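You operate a simulated robot arm through the tools that you are given. There is no shell and no other tool.

The job below is to be done with a simulated robot arm. You get a single attempt, and the scene is never put back.

JOB
Put things in order on the top of the wooden bench. At the end: the orange rag stands on top of the blue roll; the teal brake pad stands where the gold brake pad stood; the gold brake pad stands where the orange rag stood; the purple brake pad stands where the teal brake pad stood; whatever was shut is shut again. Leave all else as you found it, and nothing knocked over.

Only the result counts: the job must be done as asked and must still hold three seconds after the hand-in. Knocking over, shifting, dropping, spilling or breaking anything else fails it.

ROBOT AND FRAMES
A 6-joint arm with a two-finger parallel gripper, fixed in place. Base frame: the origin is at the foot of the arm, x ahead of it, y to its left, z up; the work surface is at about z = 0. Units: cm, rad, N and s.
With the tool pointing down near the work surface it reaches from about 14 to 58 cm from the base axis. Its first joint turns from -1.152 to 1.152 rad. Payload 2.1 kg.
Tool frame: the origin (TCP) lies between the finger pads and is the grasp point; the fingertips stand 3 cm ahead of it; z points along the fingers, y is the line along which they close. The gripper opens to 9.4 cm. The fingers are 2.8 cm wide and 1 cm thick; the gripper's body (5 by 9.6 cm) begins 5.5 cm behind the TCP.
Orientation is that of the tool frame in the base frame, as a unit quaternion [w, x, y, z]. With the fingers straight down and closing along the base's y, the tool's x points along the base's -x, its y along +y and its z along -z.

CONTROLS
- The arm moves only by the tool nudge_tool. Its argument "commands" is one flat list of numbers, 7 for each row, row after row: the shift along the base's x, y, z in mm, then the turn, a rotation vector about the base's x, y, z in rad, then the closure, from 0 (fully open) to 1 (shut). In form: [x, y, z, wx, wy, wz, claw, x, y, z, wx, wy, wz, claw, ...]. A call has 1 to 20 rows; each row shifts and turns the commanded pose from where the row before left it. Rows are played at 5 a second. More than 5 cm and 0.15 rad between two rows, or a gripper value outside its range, and nothing of the call is played. A pose out of reach is approached as far as the arm can. The call stops where the force on the tool passes 40 N (or 10 N more than at its start, if that is more) or the arm is blocked; 0.2 s more then pass. Each finger travels about 7.2 cm/s and halts on what it meets, pressing with about 43 N; the grip force reading is that of the motor and also rises with nothing between the fingers. The clock runs only during rows and for 0.2 s after the last one: add rows that do not move to give the fingers time. The reply holds the time, the measured pose of the TCP, the force on the tool along the base axes, the opening and the grip force, in the units named above and with some noise, with the torque about the TCP (base axes, N m) and any sound that the robot's microphone picked up.
- Cameras (640 x 400 px; columns grow to the right, rows downward): "scene" is fixed at [7.69, -38.97, 49.04]; the picture's right is [0.50, -0.87, 0.00], its down [-0.56, -0.32, -0.76] and it looks along [0.66, 0.38, -0.65] (base axes); focal length 214 px, centre (320, 200). "wrist" rides on the gripper at [7.6, 1.4, -10.2] in the tool frame; the picture's right is [-0.18, 0.98, 0.00], its down [-0.75, -0.14, -0.64] and it looks along [-0.63, -0.12, 0.77] (tool axes); focal length 243 px, centre (320, 200). There is no depth. A picture from a camera that has moved, and an enlarged one, comes with that camera's place and axes in the base frame and with its lens. The place of the scene camera against the robot may be out by one fixed shift of up to 2.5 cm in any direction.
- capture(camera): a new picture of that camera. The clock stands still meanwhile.
- close_up(camera, box): a new picture of the part [left, top, right, bottom] of that camera's present view, enlarged. The clock stands still meanwhile.
- sign_off(): hands the job in; it is judged then, once.

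Places have to be worked out from the pictures, the camera data and where the tool is seen. Open the gripper and draw the arm clear of the work before you hand the job in, unless the task says otherwise.

The tools are called after "Emit:" as a command line: name --argument value ..., lists and objects as JSON in quotes. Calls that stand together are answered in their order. nudge_tool: Moves the arm, as the interface text tells. Its arguments: {"type":"object","properties":{"commands":{"type":"array","items":{"type":"number"}}},"required":["commands"]} The other tools are called the same way: capture (camera) takes a picture; close_up (camera, box) takes an enlarged picture of a part of a camera's view; sign_off () hands the job in.

At the start:

```text
t: 0.0
eef_pos: [34.21, -9.37, 31.02]
ee_rot: [0.0, 0.001, 1.0, 0.0]
wrist_force: [-0.1, 0.3, 0.1]
torque: [0.01, -0.01, -0.01]
gripper_width: 9.38
finger_force: 0.0
```

scene: 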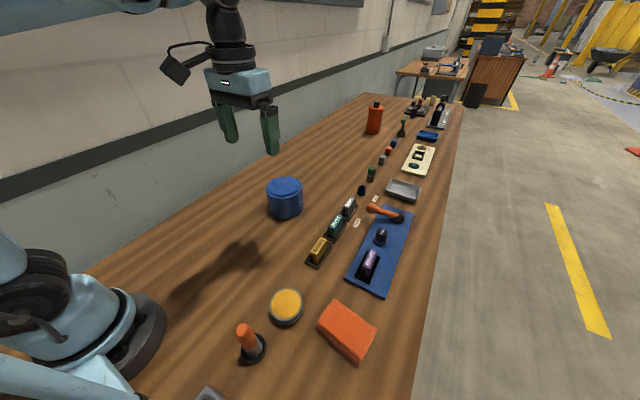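
wrist: 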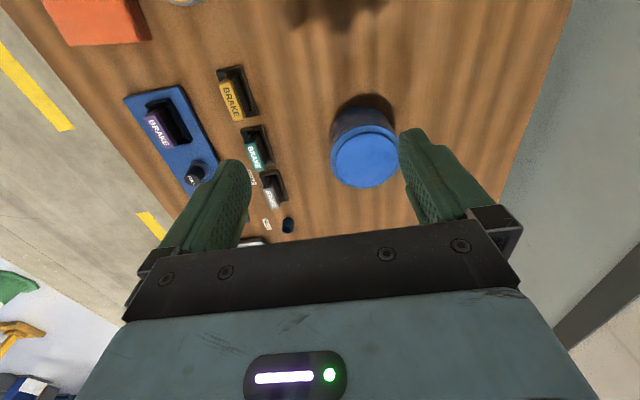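

I start by looking at the work area in enlarged views to identify the objects.

Emit:
close_up --camera "scene" --box '[220, 160, 460, 310]'

Emit:
close_up --camera "scene" --box '[180, 250, 420, 400]'

Emit:
close_up --camera "scene" --box '[340, 80, 500, 200]'

Emit:
close_up --camera "wrist" --box '[40, 0, 440, 250]'

```text
2.67 times, centred on (340, 235) of scene
camera zoom: at [7.69, -38.97, 49.04], right [0.5, -0.87, 0.0], down [-0.56, -0.32, -0.76], along [0.66, 0.38, -0.65], focal length 572 px, centre (267, 107)
```

zoom: 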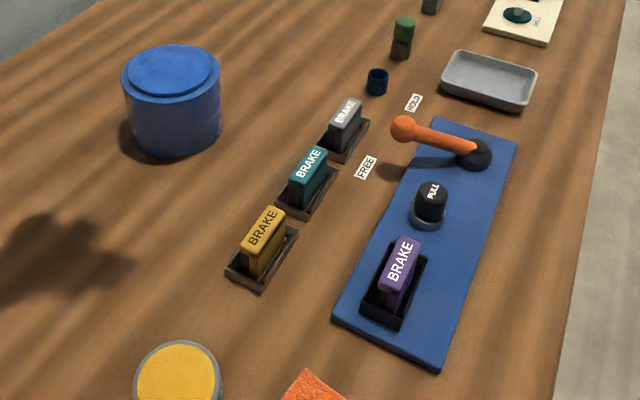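

```text
2.67 times, centred on (300, 325) of scene
camera zoom: at [7.69, -38.97, 49.04], right [0.5, -0.87, 0.0], down [-0.56, -0.32, -0.76], along [0.66, 0.38, -0.65], focal length 572 px, centre (373, -133)
```

zoom: 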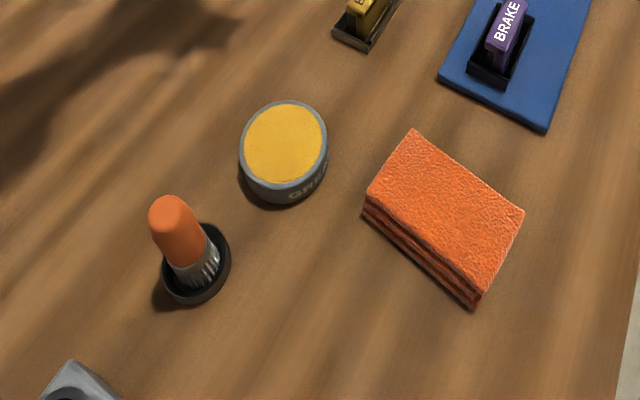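

```text
3.33 times, centred on (420, 140) of scene
camera zoom: at [7.69, -38.97, 49.04], right [0.5, -0.87, 0.0], down [-0.56, -0.32, -0.76], along [0.66, 0.38, -0.65], focal length 715 px, centre (-13, 400)
```

zoom: 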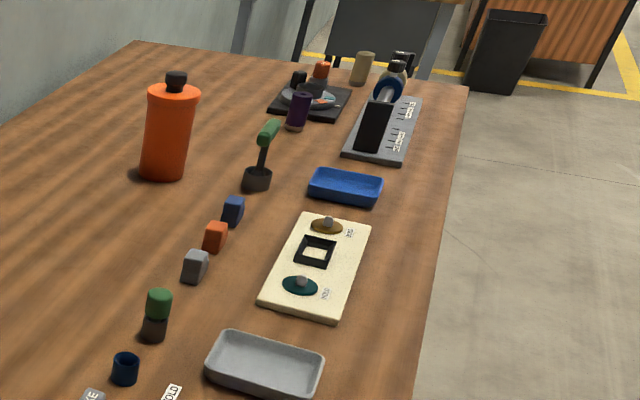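

```text
1.60 times, centred on (240, 125) of wrist
camera zoom: at [26.69, -8.0, 41.25], right [0.18, 0.98, 0.0], down [0.75, -0.14, 0.64], along [0.63, -0.12, -0.77], focal length 388 px, centre (448, 320)
```

zoom: 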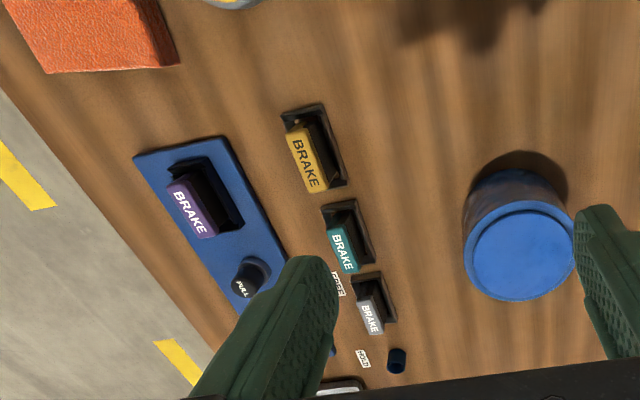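

The purple pad sits on a blue plate with an orange lever (FREE/HOLD) and a PULL knob. I move the arm back and right to look at the plate from the wrist camera.

Emit:
nudge_tool --commands '[-28, -36, 0, 0, 0, 0, 0, -28, -36, 0, 0, 0, 0, 0, -28, -36, 0, 0, 0, 0, 0, -28, -36, 0, 0, 0, 0, 0, -28, -36, 0, 0, 0, 0, 0, 0, 0, 0, 0, 0, 0, 0, 0, 0, 0, 0, 0, 0, 0]'

Emit:
capture --camera "wrist"

Emit:
capture --camera "scene"

```text
t: 1.6
eef_pos: [20.37, -27.3, 30.99]
ee_rot: [0.001, 0.0, 1.0, 0.0]
wrist_force: [0.1, 0.6, -0.7]
torque: [0.0, -0.01, 0.03]
gripper_width: 9.43
finger_force: 0.1
```

```text
taken
camera wrist: at [12.8, -26.0, 41.12], right [0.18, 0.98, 0.0], down [0.75, -0.14, 0.64], along [0.63, -0.12, -0.77], focal length 243 px, centre (320, 200)
```

wrist: 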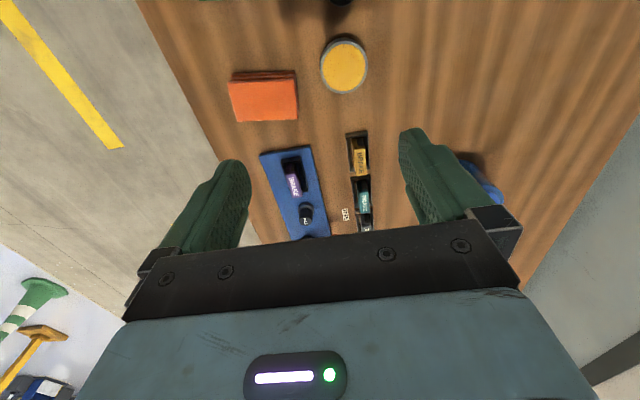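

```text
taken
```

scene: 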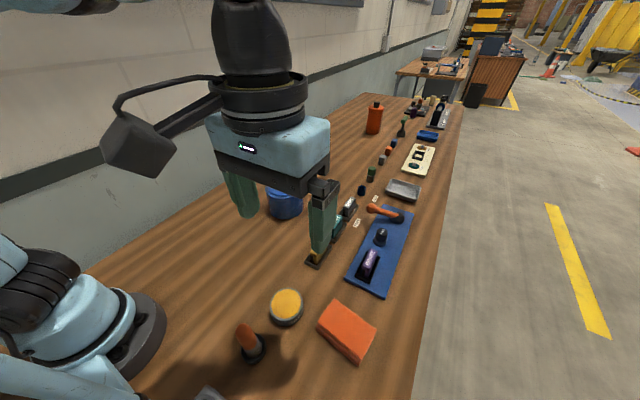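

The gripper body hides the lower half of the wrist picture, so I move forward to bring the lever and labels into the visible upper part.

Emit:
nudge_tool --commands '[45, -5, 0, 0, 0, 0, 0, 45, -5, 0, 0, 0, 0, 0, 45, -5, 0, 0, 0, 0, 0, 45, -5, 0, 0, 0, 0, 0, 0, 0, 0, 0, 0, 0, 0, 0, 0, 0, 0, 0, 0, 0]'

Emit:
capture --camera "wrist"

Emit:
close_up --camera "wrist" --box '[220, 0, 480, 163]'

```text
t: 3.0
eef_pos: [38.53, -29.14, 30.99]
ee_rot: [0.0, 0.001, 1.0, 0.0]
wrist_force: [0.5, -0.4, -0.8]
torque: [0.04, -0.01, -0.01]
gripper_width: 9.4
finger_force: 0.0
```

```text
taken
camera wrist: at [30.93, -27.79, 41.17], right [0.18, 0.98, 0.0], down [0.75, -0.14, 0.64], along [0.63, -0.12, -0.77], focal length 243 px, centre (320, 200)
```

wrist: 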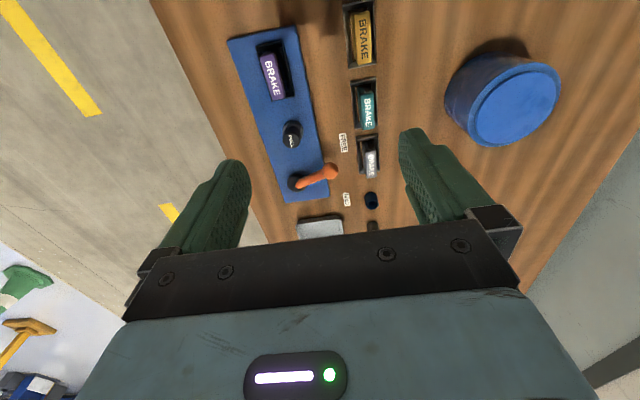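

```text
2.45 times, centred on (350, 82) of wrist
camera zoom: at [30.93, -27.79, 41.17], right [0.18, 0.98, 0.0], down [0.75, -0.14, 0.64], along [0.63, -0.12, -0.77], focal length 595 px, centre (246, 491)
```

zoom: 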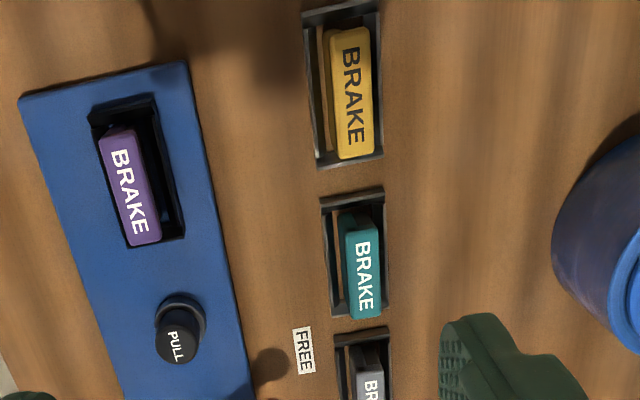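

Emit:
close_up --camera "wrist" --box '[230, 80, 430, 240]'

Emit:
close_up --camera "scene" --box '[340, 170, 440, 300]'

```text
2.50 times, centred on (330, 160) of wrist
camera zoom: at [30.93, -27.79, 41.17], right [0.18, 0.98, 0.0], down [0.75, -0.14, 0.64], along [0.63, -0.12, -0.77], focal length 606 px, centre (295, 300)
```

zoom: 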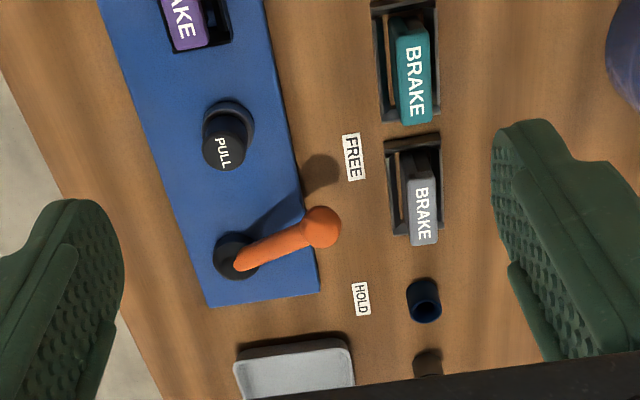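

```text
3.08 times, centred on (390, 235) of scene
camera zoom: at [7.69, -38.97, 49.04], right [0.5, -0.87, 0.0], down [-0.56, -0.32, -0.76], along [0.66, 0.38, -0.65], focal length 660 px, centre (105, 92)
```

zoom: 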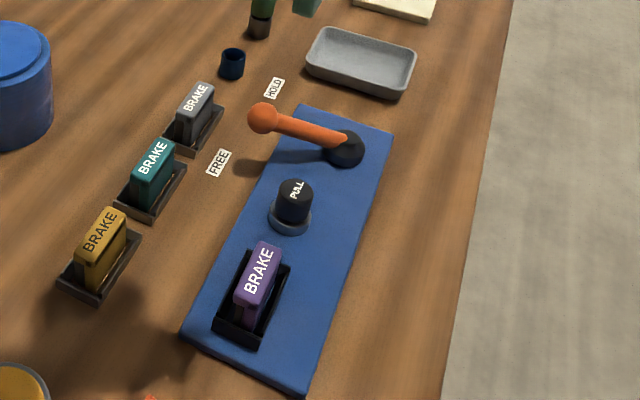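

Lever seems to point at FREE (pivot ≈ (58,-38), tip ≈ (54,-30)). The purple top is near (37.8,-35.7,4.9), gold near (35.9,-23.1,3.5), teal near (45,-23.1). Next I take a closer look at the rag before grasping it.

Emit:
nudge_tool --commands '[-33.4, -14.4, -22, 0, 0, 0, 0, -33.4, -14.4, -22, 0, 0, 0, 0, -33.4, -14.4, -22, 0, 0, 0, 0, -33.4, -14.4, -22, 0, 0, 0, 0, -33.4, -14.4, -22, 0, 0, 0, 0, 0, 0, 0, 0, 0, 0, 0, 0, 0, 0, 0, 0, 0, 0]'

Emit:
capture --camera "wrist"

Emit:
close_up --camera "wrist" --box '[160, 0, 480, 200]'

```text
t: 4.6
eef_pos: [21.29, -36.69, 19.97]
ee_rot: [0.0, 0.0, 1.0, -0.001]
wrist_force: [0.0, 0.1, -0.5]
torque: [0.02, 0.01, 0.01]
gripper_width: 9.42
finger_force: 0.0
```

```text
taken
camera wrist: at [13.8, -35.38, 30.12], right [0.18, 0.98, 0.0], down [0.75, -0.14, 0.64], along [0.63, -0.12, -0.77], focal length 243 px, centre (320, 200)
```

wrist: 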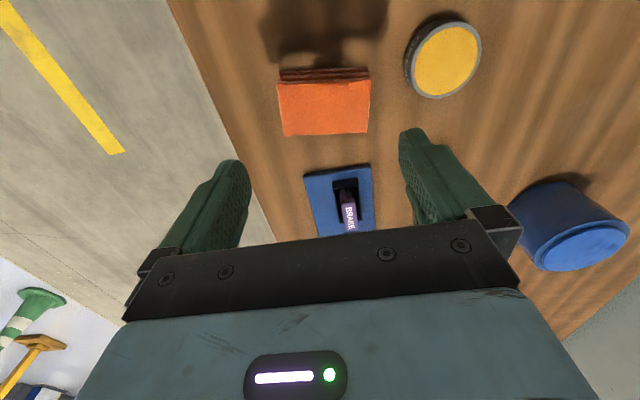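

```text
2.00 times, centred on (320, 100) of wrist
camera zoom: at [13.8, -35.38, 30.12], right [0.18, 0.98, 0.0], down [0.75, -0.14, 0.64], along [0.63, -0.12, -0.77], focal length 485 px, centre (320, 400)
```

zoom: 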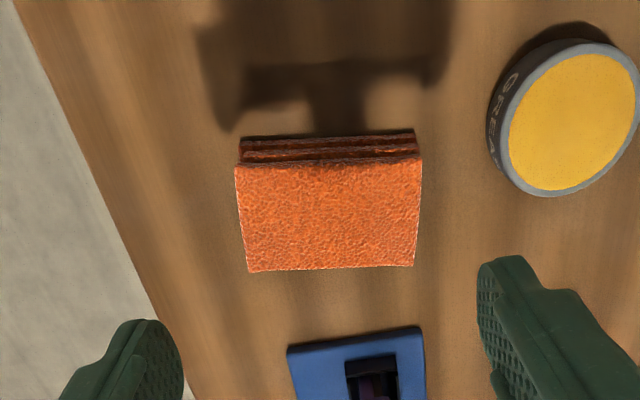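

The rag measures about 9.5 × 5.9 × 3.3 cm, centred near (23.1, -36.7), with its long axis about 8° off the base's y. I turn the tool about -1.716 rad so that the fingers close across the short side.

Emit:
nudge_tool --commands '[1, 0, 0, 0, 0, -0.143, 0, 1, 0, 0, 0, 0, -0.143, 0, 1, 0, 0, 0, 0, -0.143, 0, 1, 0, 0, 0, 0, -0.143, 0, 1, 0, 0, 0, 0, -0.143, 0, 1, 0, 0, 0, 0, -0.143, 0, 1, 0, 0, 0, 0, -0.143, 0, 1, 0, 0, 0, 0, -0.143, 0, 1, 0, 0, 0, 0, -0.143, 0, 1, 0, 0, 0, 0, -0.143, 0, 1, 0, 0, 0, 0, -0.143, 0, 1, 0, 0, 0, 0, -0.143, 0, 0, 0, 0, 0, 0, 0, 0, 0, 0, 0, 0, 0, 0, 0]'

Emit:
capture --camera "wrist"

Emit:
capture --camera "scene"

```text
t: 7.6
eef_pos: [22.62, -36.51, 20.03]
ee_rot: [0.001, 0.756, 0.654, 0.0]
wrist_force: [0.2, -0.8, 0.6]
torque: [0.01, -0.03, -0.01]
gripper_width: 9.42
finger_force: 0.0
```

```text
taken
camera wrist: at [25.24, -29.25, 30.28], right [0.95, -0.32, 0.0], down [-0.25, -0.72, 0.64], along [-0.21, -0.61, -0.77], focal length 243 px, centre (320, 200)
```

wrist: 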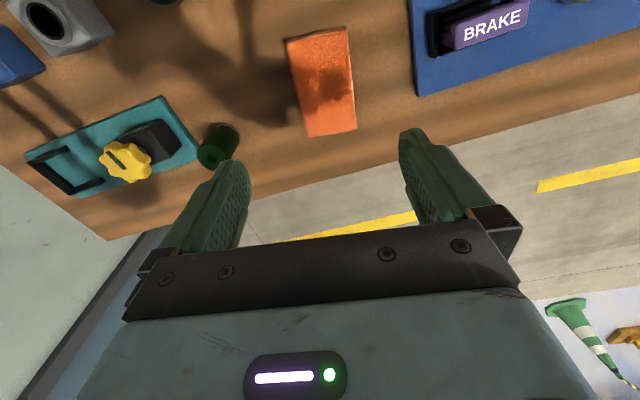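

```text
taken
```

scene: 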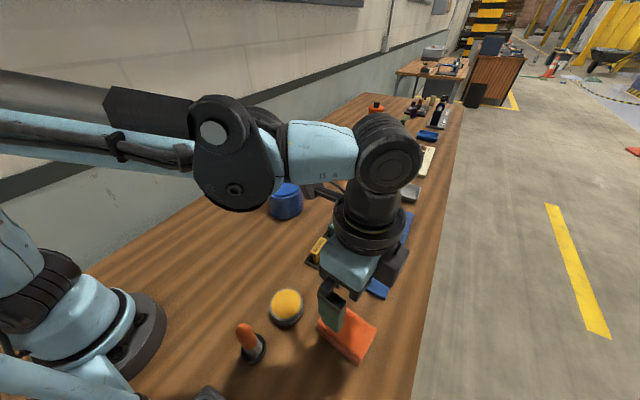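

The turn worked; the new view shows the rag from the other side. I zoom in to refine its place.

Emit:
close_up --camera "wrist" --box '[220, 0, 460, 150]'

Emit:
close_up --camera "wrist" --box '[0, 0, 256, 240]'

```text
2.67 times, centred on (340, 75) of wrist
camera zoom: at [25.24, -29.25, 30.28], right [0.95, -0.32, 0.0], down [-0.25, -0.72, 0.64], along [-0.21, -0.61, -0.77], focal length 647 px, centre (267, 533)
```

zoom: 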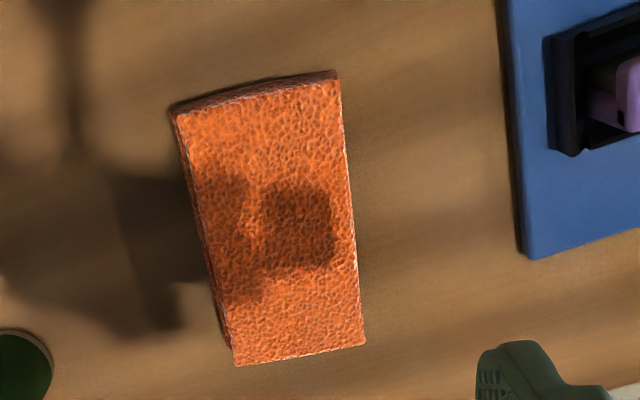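

```text
1.67 times, centred on (128, 120) of wrist
camera zoom: at [25.24, -29.25, 30.28], right [0.95, -0.32, 0.0], down [-0.25, -0.72, 0.64], along [-0.21, -0.61, -0.77], focal length 404 px, centre (640, 333)
```

zoom: 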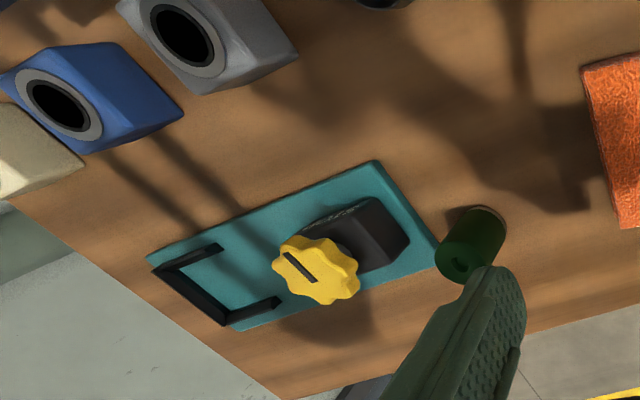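

Both views agree: rag centre about (23.15, -36.6), top at about z = 3.3. I lower the open gripper straight over it to TCP z ≈ 3.6.

Emit:
nudge_tool --commands '[5, -1, -40, 0, 0, 0, 0, 0, 0, -40, 0, 0, 0, 0, 0, 0, -40, 0, 0, 0, 0, 0, 0, -25, 0, 0, 0, 0, 0, 0, -15, 0, 0, 0, 0, 0, 0, 0, 0, 0, 0, 0, 0, 0, 0, 0, 0, 0, 0]'

Emit:
capture --camera "wrist"

Emit:
close_up --camera "scene" --box '[260, 250, 440, 380]'

```text
t: 9.2
eef_pos: [23.12, -36.59, 3.97]
ee_rot: [0.001, 0.756, 0.655, 0.0]
wrist_force: [0.3, 0.5, 0.1]
torque: [0.0, 0.0, 0.0]
gripper_width: 9.41
finger_force: 0.0
```

```text
taken
camera wrist: at [25.74, -29.34, 14.23], right [0.95, -0.32, 0.0], down [-0.25, -0.73, 0.64], along [-0.21, -0.61, -0.77], focal length 243 px, centre (320, 200)
```

wrist: 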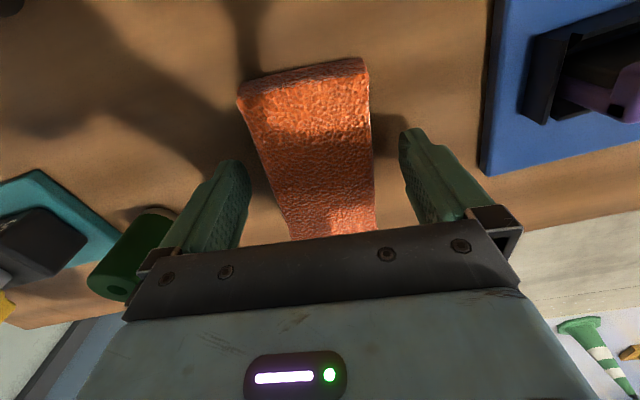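

```text
3.08 times, centred on (350, 315) of scene
camera zoom: at [7.69, -38.97, 49.04], right [0.5, -0.87, 0.0], down [-0.56, -0.32, -0.76], along [0.66, 0.38, -0.65], focal length 660 px, centre (228, -154)
```

zoom: 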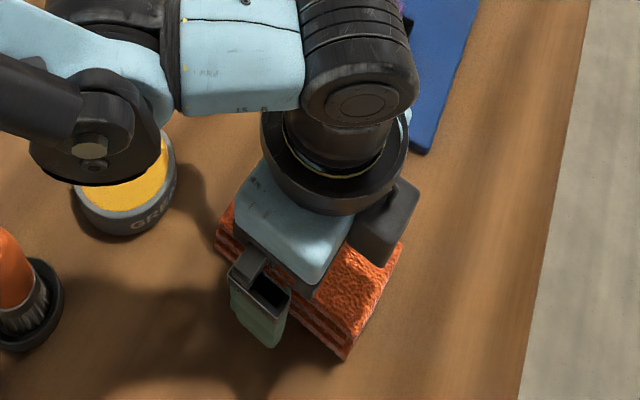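

The rag sits between the open fingers with room on both sides. I lower 5 mm more and close.

Emit:
nudge_tool --commands '[0, 0, -5, 0, 0, 0, 0, 0, 0, 0, 0, 0, 0, 1, 0, 0, 0, 0, 0, 0, 1, 0, 0, 0, 0, 0, 0, 1, 0, 0, 0, 0, 0, 0, 1]'

Emit:
capture --camera "wrist"

```text
t: 10.4
eef_pos: [23.1, -36.56, 3.58]
ee_rot: [0.0, 0.756, 0.655, 0.001]
wrist_force: [-0.9, 1.2, 0.4]
torque: [0.06, 0.05, -0.03]
gripper_width: 6.82
finger_force: 43.2
```

```text
taken
camera wrist: at [25.71, -29.32, 13.79], right [0.95, -0.32, 0.0], down [-0.25, -0.73, 0.64], along [-0.21, -0.61, -0.77], focal length 243 px, centre (320, 200)
```

wrist: 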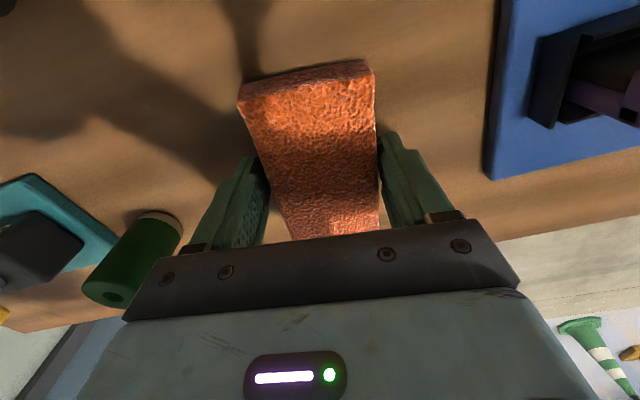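

The gripper holds at 6.8 cm with full grip force. I lift slowly and check that the rag comes along.

Emit:
nudge_tool --commands '[0, 0, 15, 0, 0, 0, 1, 0, 0, 25, 0, 0, 0, 1, 0, 0, 40, 0, 0, 0, 1, 0, 0, 40, 0, 0, 0, 1, 0, 0, 40, 0, 0, 0, 1, 0, 0, 0, 0, 0, 0, 1]'

Emit:
capture --camera "wrist"

Emit:
capture --camera "scene"

```text
t: 11.8
eef_pos: [23.04, -36.46, 19.75]
ee_rot: [0.0, 0.757, 0.654, 0.0]
wrist_force: [-0.4, 1.0, -0.9]
torque: [0.02, -0.03, 0.03]
gripper_width: 0.0
finger_force: 32.7
```

```text
taken
camera wrist: at [25.71, -29.18, 29.98], right [0.95, -0.32, 0.0], down [-0.25, -0.73, 0.64], along [-0.21, -0.61, -0.77], focal length 243 px, centre (320, 200)
```

wrist: 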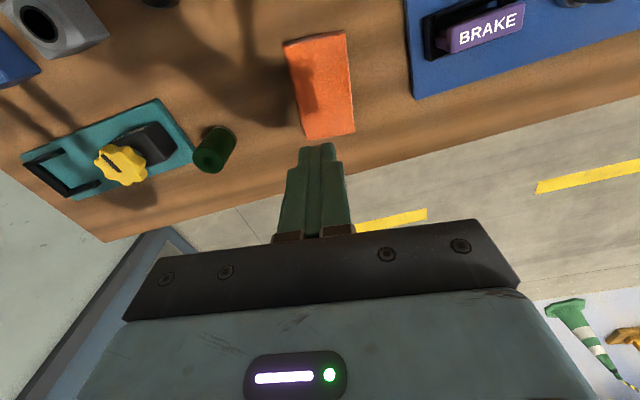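

```text
taken
```

scene: 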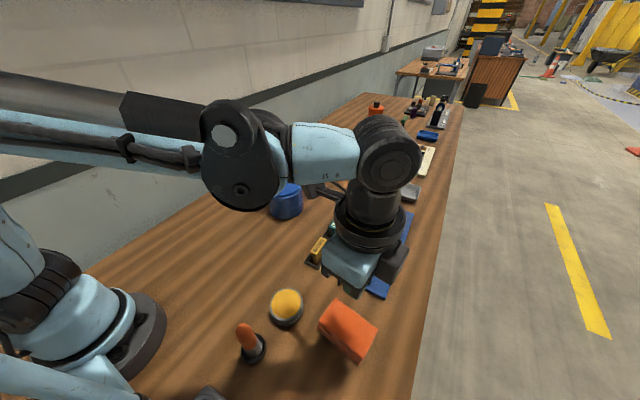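

The fingers shut fully: the rag slipped out. I look closely to see whether it moved and why.

Emit:
close_up --camera "wrist" --box '[220, 0, 460, 150]'

Emit:
close_up --camera "scene" --box '[260, 250, 440, 380]'

```text
2.67 times, centred on (340, 75) of wrist
camera zoom: at [25.71, -29.18, 29.98], right [0.95, -0.32, 0.0], down [-0.25, -0.73, 0.64], along [-0.21, -0.61, -0.77], focal length 647 px, centre (267, 533)
```

zoom: 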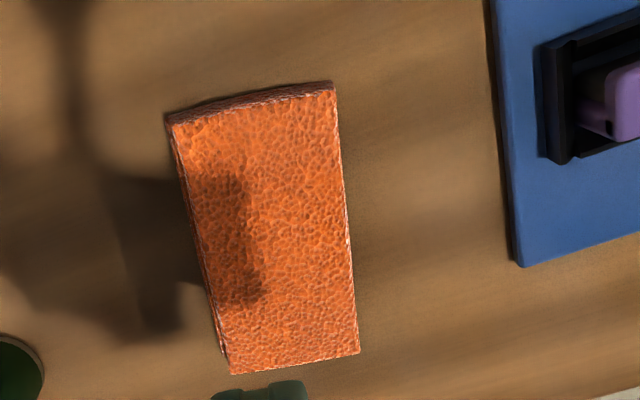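

```text
3.08 times, centred on (350, 315) of scene
camera zoom: at [7.69, -38.97, 49.04], right [0.5, -0.87, 0.0], down [-0.56, -0.32, -0.76], along [0.66, 0.38, -0.65], focal length 660 px, centre (228, -154)
```

zoom: 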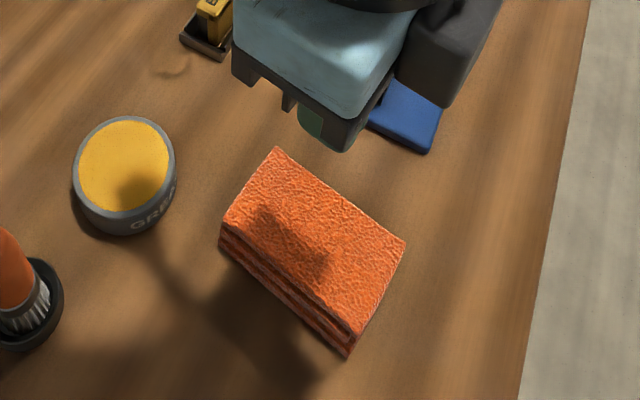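

The rag stayed practically in place (centre about (23.3,-36.6)). I zoom in on its sides to understand its shape.

Emit:
close_up --camera "scene" --box '[310, 285, 390, 370]'

Emit:
close_up --camera "wrist" --box '[260, 10, 380, 145]'

```text
4.71 times, centred on (350, 328) of scene
camera zoom: at [7.69, -38.97, 49.04], right [0.5, -0.87, 0.0], down [-0.56, -0.32, -0.76], along [0.66, 0.38, -0.65], focal length 1009 px, centre (179, -400)
```

zoom: 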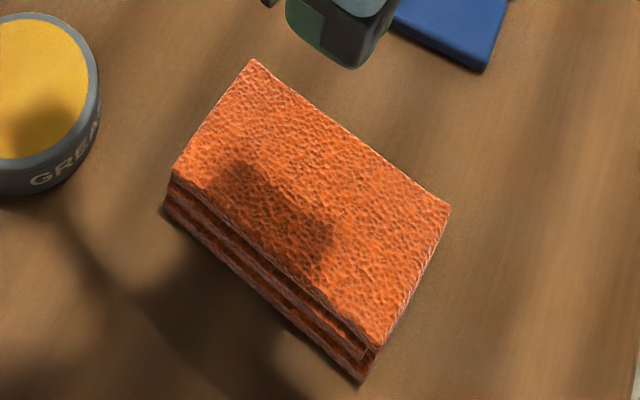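

```text
2.96 times, centred on (320, 78) of wrist
camera zoom: at [25.71, -29.18, 29.98], right [0.95, -0.32, 0.0], down [-0.25, -0.73, 0.64], along [-0.21, -0.61, -0.77], focal length 719 px, centre (320, 563)
```

zoom: 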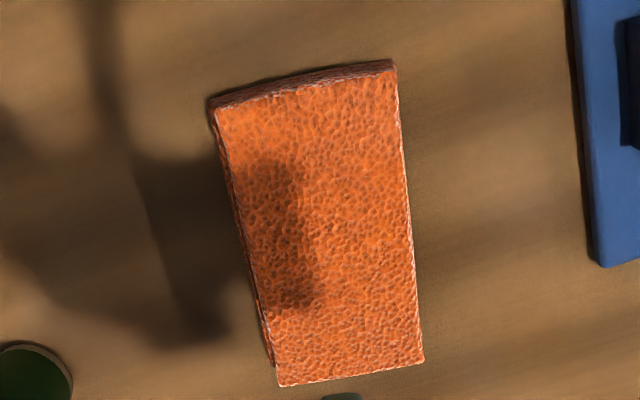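

The lower layer sticks out a bit on the base side, so the earlier grip was on the bottom layer only. I reopen, come down to a higher grip height (tips at z ≈ 1.2), and close to feel the width there.

Emit:
nudge_tool --commands '[1, 0, 0, 0, 0, 0, 0, 0, 0, 0, 0, 0, 0, 0, 0, 0, 0, 0, 0, 0, 0, 0, 0, 0, 0, 0, 0, 0, 0, 0, -45, 0, 0, 0, 0, 0, 0, -45, 0, 0, 0, 0, 0, 0, -40, 0, 0, 0, 0, 0, 0, -26, 0, 0, 0, 0, 0, 0, 0, 0, 0, 0, 0, 0, 0, 0, 0, 0, 0, 1, 0, 0, 0, 0, 0, 0, 1, 0, 0, 0, 0, 0, 0, 1, 0, 0, 0, 0, 0, 0, 1]'

Emit:
capture --camera "wrist"

```text
t: 14.6
eef_pos: [23.24, -36.78, 3.6]
ee_rot: [0.0, 0.756, 0.654, 0.0]
wrist_force: [0.2, -1.1, -0.1]
torque: [-0.01, 0.01, 0.02]
gripper_width: 6.84
finger_force: 42.9
```

```text
taken
camera wrist: at [25.92, -29.5, 13.85], right [0.95, -0.32, 0.0], down [-0.25, -0.73, 0.64], along [-0.21, -0.61, -0.77], focal length 243 px, centre (320, 200)
```

wrist: 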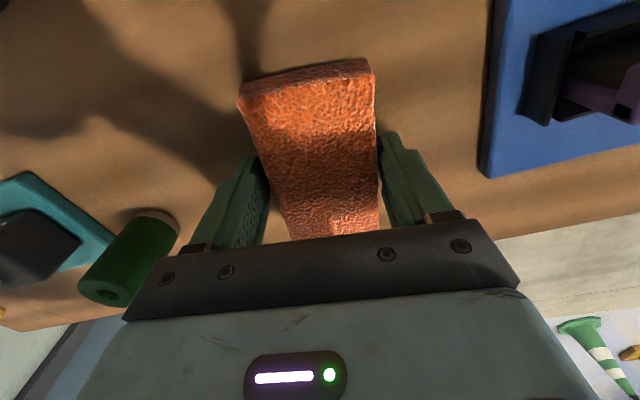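

Same width (6.84). Now I lift very slowly by about 1.2 cm to see whether it holds.

Emit:
nudge_tool --commands '[0, 0, 2, 0, 0, 0, 1, 0, 0, 2, 0, 0, 0, 1, 0, 0, 2, 0, 0, 0, 1, 0, 0, 2, 0, 0, 0, 1, 0, 0, 2, 0, 0, 0, 1, 0, 0, 2, 0, 0, 0, 1]'

Emit:
capture --camera "wrist"

Emit:
close_up --camera "scene" --box '[310, 270, 390, 370]'

```text
t: 16.0
eef_pos: [23.36, -36.65, 5.03]
ee_rot: [0.0, 0.757, 0.654, 0.0]
wrist_force: [-0.2, -0.8, -1.1]
torque: [0.02, -0.03, 0.0]
gripper_width: 6.82
finger_force: 43.5
```

```text
taken
camera wrist: at [25.93, -29.39, 15.29], right [0.95, -0.32, 0.0], down [-0.25, -0.73, 0.64], along [-0.21, -0.61, -0.77], focal length 243 px, centre (320, 200)
```

wrist: 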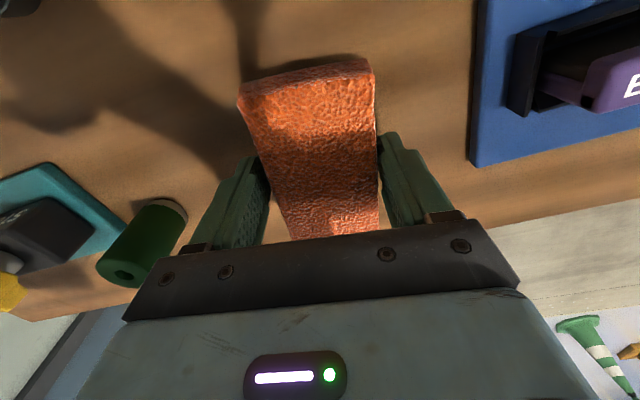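

```text
4.00 times, centred on (350, 320) of scene
camera zoom: at [7.69, -38.97, 49.04], right [0.5, -0.87, 0.0], down [-0.56, -0.32, -0.76], along [0.66, 0.38, -0.65], focal length 858 px, centre (200, -280)
```

zoom: 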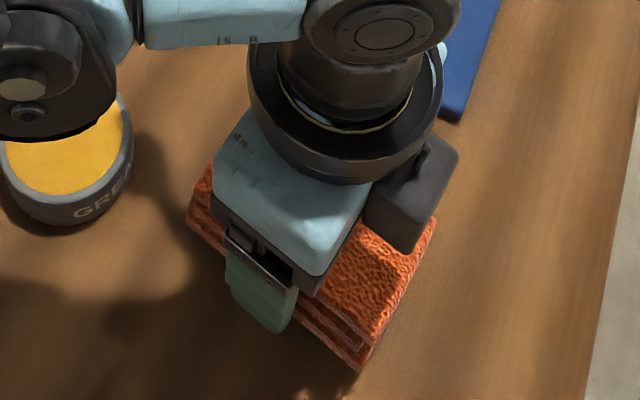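

The slow lift holds the rag. I keep raising it gently in small steps.

Emit:
nudge_tool --commands '[0, 0, 3, 0, 0, 0, 1, 0, 0, 4, 0, 0, 0, 1, 0, 0, 5, 0, 0, 0, 1, 0, 0, 6, 0, 0, 0, 1, 0, 0, 7, 0, 0, 0, 1, 0, 0, 8, 0, 0, 0, 1, 0, 0, 8, 0, 0, 0, 1, 0, 0, 8, 0, 0, 0, 1, 0, 0, 8, 0, 0, 0, 1, 0, 0, 8, 0, 0, 0, 1, 0, 0, 8, 0, 0, 0, 1, 0, 0, 8, 0, 0, 0, 1, 0, 0, 8, 0, 0, 0, 1, 0, 0, 8, 0, 0, 0, 1, 0, 0, 6, 0, 0, 0, 1, 0, 0, 4, 0, 0, 0, 1, 0, 0, 2, 0, 0, 0, 1]'

Emit:
capture --camera "wrist"

Emit:
close_up --camera "scene" --box '[240, 200, 440, 370]'

```text
t: 19.6
eef_pos: [23.25, -36.76, 16.09]
ee_rot: [0.001, 0.756, 0.654, 0.0]
wrist_force: [0.5, 0.0, -0.8]
torque: [0.04, -0.02, 0.0]
gripper_width: 6.84
finger_force: 42.9
```

```text
taken
camera wrist: at [25.85, -29.5, 26.26], right [0.95, -0.32, 0.0], down [-0.25, -0.73, 0.64], along [-0.21, -0.61, -0.77], focal length 243 px, centre (320, 200)
```

wrist: 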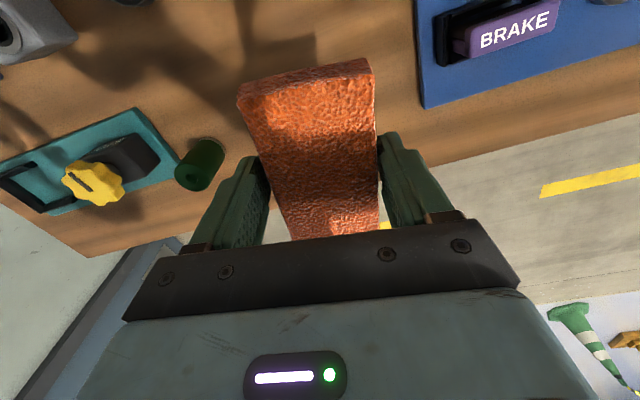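

```text
2.35 times, centred on (340, 285) of scene
camera zoom: at [7.69, -38.97, 49.04], right [0.5, -0.87, 0.0], down [-0.56, -0.32, -0.76], along [0.66, 0.38, -0.65], focal length 505 px, centre (273, 0)
```

zoom: 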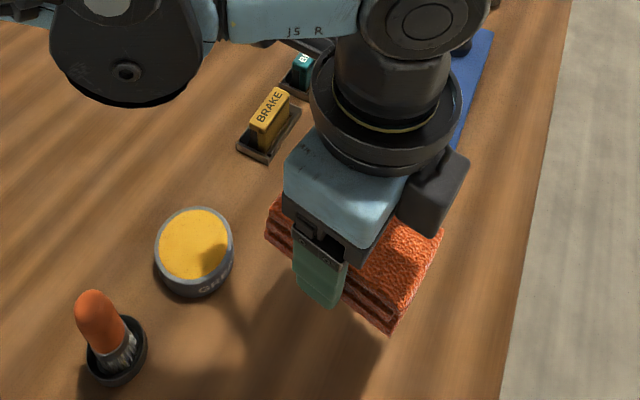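

The rag is firmly held. I estimate the blue roll's top at (46.3, -4.75, 9.0) from two earlier wrist views. I carry the rag there gently, turning the tool back on the way.

Emit:
nudge_tool --commands '[3, 4, 2, 0, 0, 0.02, 1, 3, 4, 2, 0, 0, 0.02, 1, 5.8, 8, 4, 0, 0, 0.043, 1, 5.8, 8, 4, 0, 0, 0.043, 1, 5.8, 8, 4, 0, 0, 0.043, 1, 5.8, 8, 4, 0, 0, 0.043, 1, 5.8, 8, 4, 0, 0, 0.043, 1, 5.8, 8, 4, 0, 0, 0.043, 1, 5.8, 8, 4, 0, 0, 0.043, 1, 5.8, 8, 4, 0, 0, 0.043, 1, 5.8, 8, 4, 0, 0, 0.043, 1, 5.8, 8, 4, 0, 0, 0.043, 1, 5.8, 8, 4, 0, 0, 0.043, 1, 5.8, 8, 4, 0, 0, 0.043, 1, 5.8, 8, 4, 0, 0, 0.043, 1, 5.8, 8, 4, 0, 0, 0.043, 1, 5.8, 8, 4, 0, 0, 0.043, 1, 5.8, 8, 4, 0, 0, 0.043, 1, 5.8, 8, 4, 0, 0, 0.043, 1, 5.8, 8, 4, 0, 0, 0.043, 1]'

Emit:
capture --camera "wrist"

```text
t: 23.8
eef_pos: [34.44, -21.38, 23.58]
ee_rot: [-0.001, 0.436, 0.9, 0.0]
wrist_force: [-0.3, -0.1, -0.3]
torque: [0.01, -0.02, 0.02]
gripper_width: 6.84
finger_force: 43.4
```

```text
taken
camera wrist: at [30.88, -14.64, 33.81], right [0.88, 0.47, 0.0], down [0.36, -0.68, 0.64], along [0.3, -0.57, -0.77], focal length 243 px, centre (320, 200)
```

wrist: 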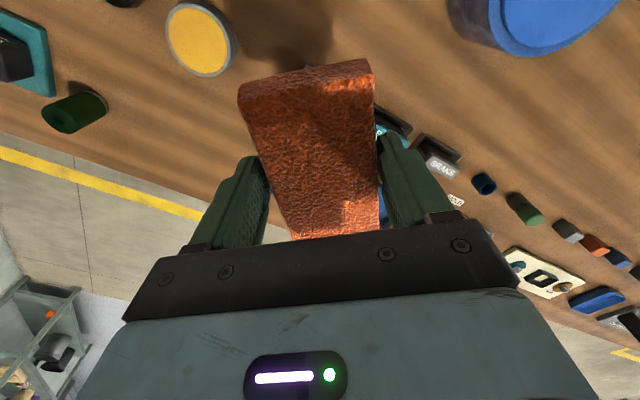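

The rag is still held as before. I carry on to above the roll.

Emit:
nudge_tool --commands '[6.4, 8.9, 0, 0, 0, 0.048, 1, 6.4, 8.9, 0, 0, 0, 0.048, 1, 6.4, 8.9, 0, 0, 0, 0.048, 1, 6.4, 8.9, 0, 0, 0, 0.048, 1, 6.4, 8.9, 0, 0, 0, 0.048, 1, 6.4, 8.9, 0, 0, 0, 0.048, 1, 6.4, 8.9, 0, 0, 0, 0.048, 1, 6.4, 8.9, 0, 0, 0, 0.048, 1, 6.4, 8.9, 0, 0, 0, 0.048, 1, 6.4, 8.9, 0, 0, 0, 0.048, 1, 6.4, 8.9, 0, 0, 0, 0.048, 1, 6.4, 8.9, 0, 0, 0, 0.048, 1, 6.4, 8.9, 0, 0, 0, 0.048, 1, 6.4, 8.9, 0, 0, 0, 0.048, 1, 6.4, 8.9, 0, 0, 0, 0.048, 1, 6.4, 8.9, 0, 0, 0, 0.048, 1, 6.4, 8.9, 0, 0, 0, 0.048, 1, 6.4, 8.9, 0, 0, 0, 0.048, 1, 2.7, 3.9, 0, 0, 0, 0.019, 1, 2.7, 3.9, 0, 0, 0, 0.019, 1]'

Emit:
capture --camera "wrist"

Emit:
capture --camera "scene"

```text
t: 28.0
eef_pos: [46.45, -4.75, 23.77]
ee_rot: [0.0, 0.0, 1.0, 0.0]
wrist_force: [0.6, -0.1, -1.0]
torque: [-0.03, -0.01, -0.02]
gripper_width: 6.84
finger_force: 43.4
```

```text
taken
camera wrist: at [38.96, -3.36, 33.95], right [0.18, 0.98, 0.0], down [0.75, -0.14, 0.64], along [0.63, -0.12, -0.77], focal length 243 px, centre (320, 200)
```

wrist: 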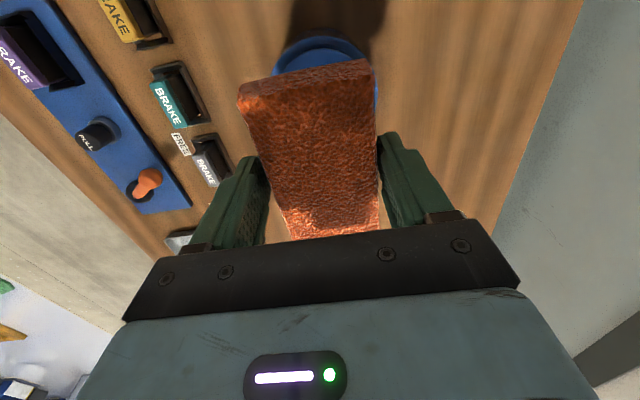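

```text
taken
```

scene: 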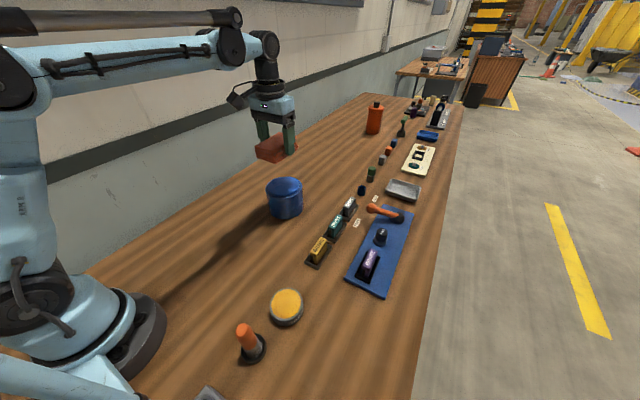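

I zoom on the part of the roll seen behind the rag to check its centre.

Emit:
close_up --camera "wrist" --box '[220, 0, 440, 140]'

Emit:
close_up --camera "scene" --box '[220, 80, 340, 240]'

```text
2.86 times, centred on (330, 70) of wrist
camera zoom: at [38.96, -3.36, 33.95], right [0.18, 0.98, 0.0], down [0.75, -0.14, 0.64], along [0.63, -0.12, -0.77], focal length 693 px, centre (291, 571)
```

zoom: 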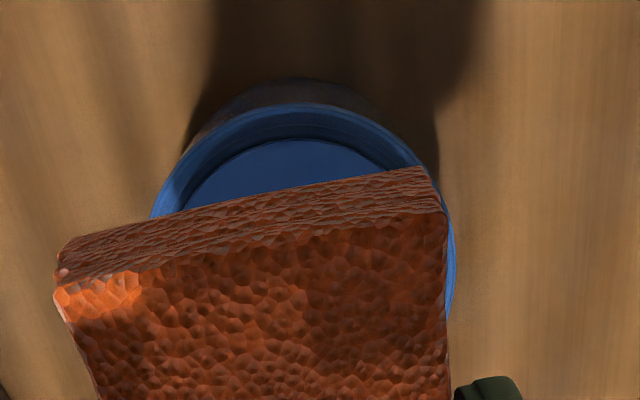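

```text
2.50 times, centred on (280, 160) of scene
camera zoom: at [7.69, -38.97, 49.04], right [0.5, -0.87, 0.0], down [-0.56, -0.32, -0.76], along [0.66, 0.38, -0.65], focal length 536 px, centre (420, 300)
```

zoom: 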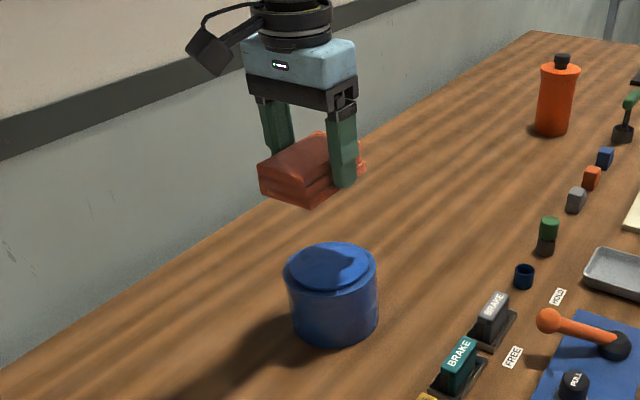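

The roll's centre works out to about (46.8, -4.6), radius about 5.4, top near z = 9. I nudge into line and lower gently to about 1.5 cm above contact.

Emit:
nudge_tool --commands '[2, 1, -3, 0, 0, 0, 1, 2, 1, -6, 0, 0, 0, 1, 0, 0, -8, 0, 0, 0, 1, 0, 0, -8, 0, 0, 0, 1, 0, 0, -8, 0, 0, 0, 1, 0, 0, -8, 0, 0, 0, 1, 0, 0, -8, 0, 0, 0, 1, 0, 0, -8, 0, 0, 0, 1, 0, 0, -8, 0, 0, 0, 1, 0, 0, -8, 0, 0, 0, 1, 0, 0, -8, 0, 0, 0, 1, 0, 0, -6, 0, 0, 0, 1, 0, 0, -4, 0, 0, 0, 1, 0, 0, -2, 0, 0, 0, 1]'

Emit:
close_up --camera "scene" --box '[230, 120, 350, 240]'

Emit:
capture --camera "wrist"

```text
t: 31.0
eef_pos: [46.8, -4.54, 14.45]
ee_rot: [-0.001, 0.001, 1.0, 0.0]
wrist_force: [0.0, -0.5, 0.0]
torque: [0.02, 0.02, -0.02]
gripper_width: 6.84
finger_force: 42.9
```

```text
3.33 times, centred on (290, 180) of scene
camera zoom: at [7.69, -38.97, 49.04], right [0.5, -0.87, 0.0], down [-0.56, -0.32, -0.76], along [0.66, 0.38, -0.65], focal length 715 px, centre (420, 267)
```

zoom: 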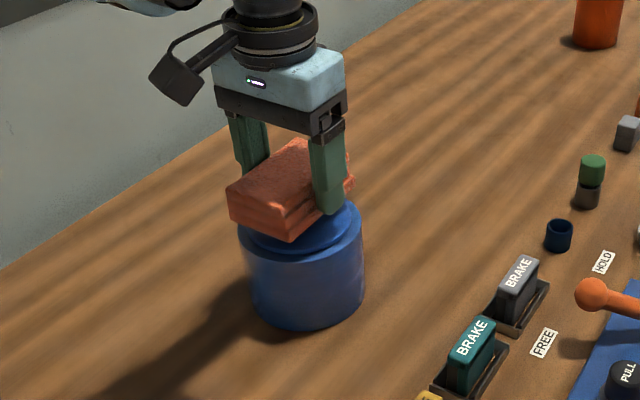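

```text
taken
camera wrist: at [39.35, -3.14, 24.6], right [0.18, 0.98, 0.0], down [0.75, -0.14, 0.64], along [0.63, -0.12, -0.77], focal length 243 px, centre (320, 200)
```

wrist: 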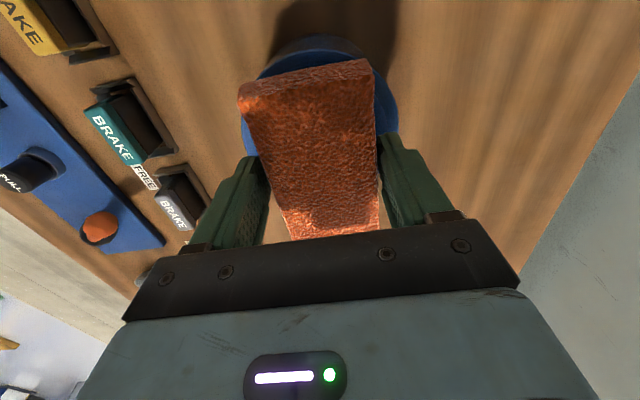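

The rag hovers over the roll, well centred. I lower in 2 mm steps watching the force.

Emit:
nudge_tool --commands '[0, 0, -2, 0, 0, 0, 1, 0, 0, -2, 0, 0, 0, 1, 0, 0, -2, 0, 0, 0, 1, 0, 0, -2, 0, 0, 0, 1, 0, 0, -2, 0, 0, 0, 1]'

Emit:
close_up --camera "scene" --box '[250, 140, 330, 220]'

```text
t: 32.2
eef_pos: [46.71, -4.49, 13.3]
ee_rot: [0.0, -0.001, 1.0, 0.0]
wrist_force: [0.4, -0.3, -1.2]
torque: [-0.03, 0.0, -0.01]
gripper_width: 6.85
finger_force: 42.7
```

```text
5.00 times, centred on (290, 180) of scene
camera zoom: at [7.69, -38.97, 49.04], right [0.5, -0.87, 0.0], down [-0.56, -0.32, -0.76], along [0.66, 0.38, -0.65], focal length 1072 px, centre (470, 300)
```

zoom: 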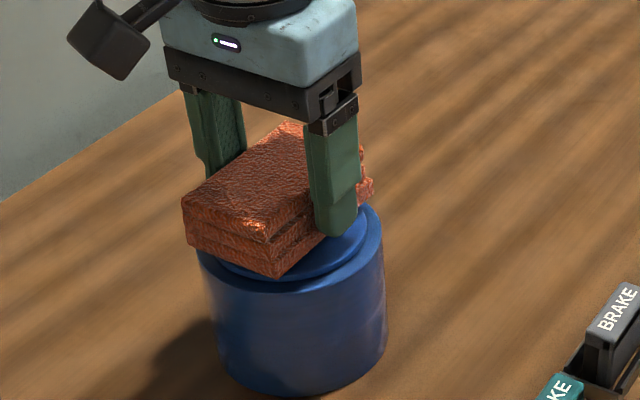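

The rag is just above the disc, maybe half a centimetre toward the left in view. I correct slightly and lower a few more millimetres.

Emit:
nudge_tool --commands '[1, -1.5, 0, 0, 0, 0, 1, 1, -1.5, 0, 0, 0, 0, 1, 0, 0, -1, 0, 0, 0, 1, 0, 0, -1, 0, 0, 0, 1, 0, 0, -1, 0, 0, 0, 1, 0, 0, 0, 0, 0, 0, 1]'

Emit:
close_up --camera "scene" --box '[250, 140, 330, 220]'

```text
t: 33.6
eef_pos: [47.05, -4.76, 12.9]
ee_rot: [-0.001, 0.0, 1.0, 0.0]
wrist_force: [0.4, 0.4, 0.7]
torque: [-0.01, 0.0, 0.0]
gripper_width: 6.83
finger_force: 43.0
```

```text
5.00 times, centred on (290, 180) of scene
camera zoom: at [7.69, -38.97, 49.04], right [0.5, -0.87, 0.0], down [-0.56, -0.32, -0.76], along [0.66, 0.38, -0.65], focal length 1072 px, centre (470, 300)
```

zoom: 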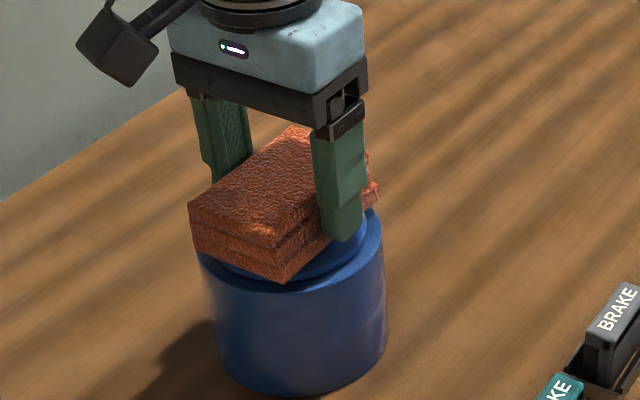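

No contact force yet. I lower in 1 mm steps a bit more.

Emit:
nudge_tool --commands '[0, 0, -1, 0, 0, 0, 1, 0, 0, -1, 0, 0, 0, 1, 0, 0, -1, 0, 0, 0, 1]'

Emit:
nudge_tool --commands '[0, 0, -1, 0, 0, 0, 1, 0, 0, -1, 0, 0, 0, 1]'

Emit:
close_up --camera "scene" --box '[250, 140, 330, 220]'

```text
t: 34.4
eef_pos: [46.94, -4.71, 12.73]
ee_rot: [0.0, 0.0, 1.0, 0.0]
wrist_force: [-0.2, -0.1, -1.0]
torque: [-0.03, -0.01, -0.02]
gripper_width: 6.81
finger_force: 42.9
```

```text
t: 35.1
eef_pos: [46.82, -4.71, 12.72]
ee_rot: [-0.001, 0.0, 1.0, 0.0]
wrist_force: [-1.4, 0.0, 11.6]
torque: [0.12, -0.39, 0.01]
gripper_width: 6.83
finger_force: 43.1
stopped in row 2: the force on the tool passed its limit at 42 N (the readings are from after the stop); the commanded pose is now the measured one
```

```text
5.00 times, centred on (290, 180) of scene
camera zoom: at [7.68, -38.97, 49.04], right [0.5, -0.87, 0.0], down [-0.56, -0.32, -0.76], along [0.66, 0.38, -0.65], focal length 1072 px, centre (470, 300)
```

zoom: 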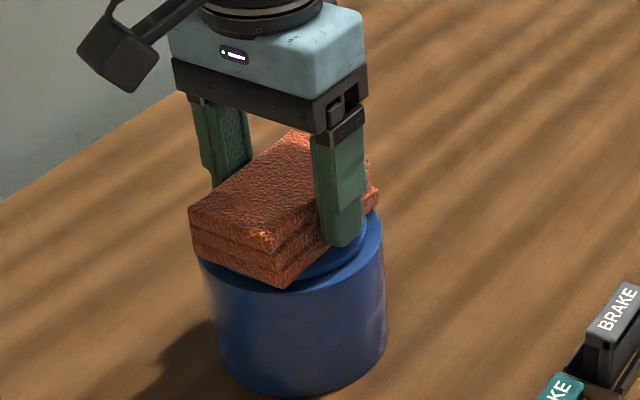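

Contact is made: the rag rests on the roll at TCP z ≈ 12.7. I open the fingers, let it settle, and rise straight up.

Emit:
nudge_tool --commands '[0, 0, 0.5, 0, 0, 0, 1, 0, 0, 0, 0, 0, 0, 0, 0, 0, 0, 0, 0, 0, 0, 0, 0, 0, 0, 0, 0, 0, 0, 0, 10, 0, 0, 0, 0, 0, 0, 20, 0, 0, 0, 0, 0, 0, 40, 0, 0, 0, 0, 0, 0, 40, 0, 0, 0, 0, 0, 0, 0, 0, 0, 0, 0]'

Emit:
close_up --camera "scene" --box '[230, 120, 350, 240]'

Emit:
capture --camera "wrist"

```text
t: 37.1
eef_pos: [46.87, -4.62, 23.86]
ee_rot: [0.0, 0.001, 1.0, 0.0]
wrist_force: [0.6, 0.7, -0.5]
torque: [0.03, 0.04, 0.0]
gripper_width: 9.4
finger_force: 0.0
```

```text
3.33 times, centred on (290, 180) of scene
camera zoom: at [7.69, -38.97, 49.04], right [0.5, -0.87, 0.0], down [-0.56, -0.32, -0.76], along [0.66, 0.38, -0.65], focal length 715 px, centre (420, 267)
```

zoom: 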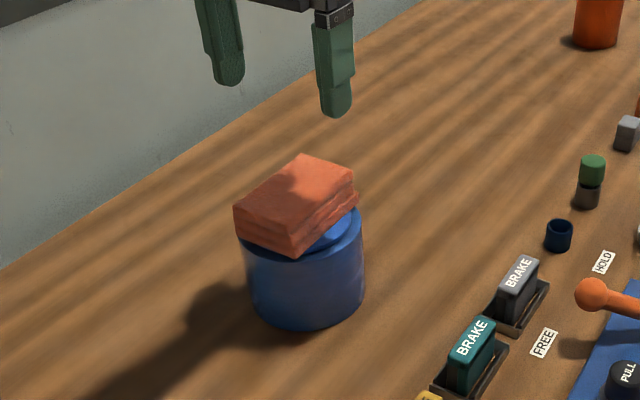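

```text
taken
camera wrist: at [39.41, -3.31, 34.11], right [0.18, 0.98, 0.0], down [0.76, -0.14, 0.64], along [0.63, -0.12, -0.77], focal length 243 px, centre (320, 200)
```

wrist: 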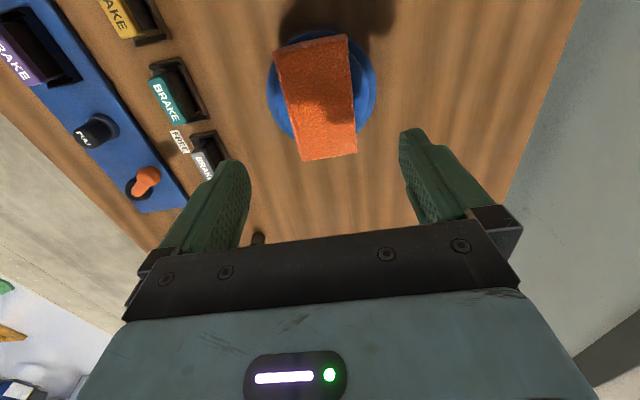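

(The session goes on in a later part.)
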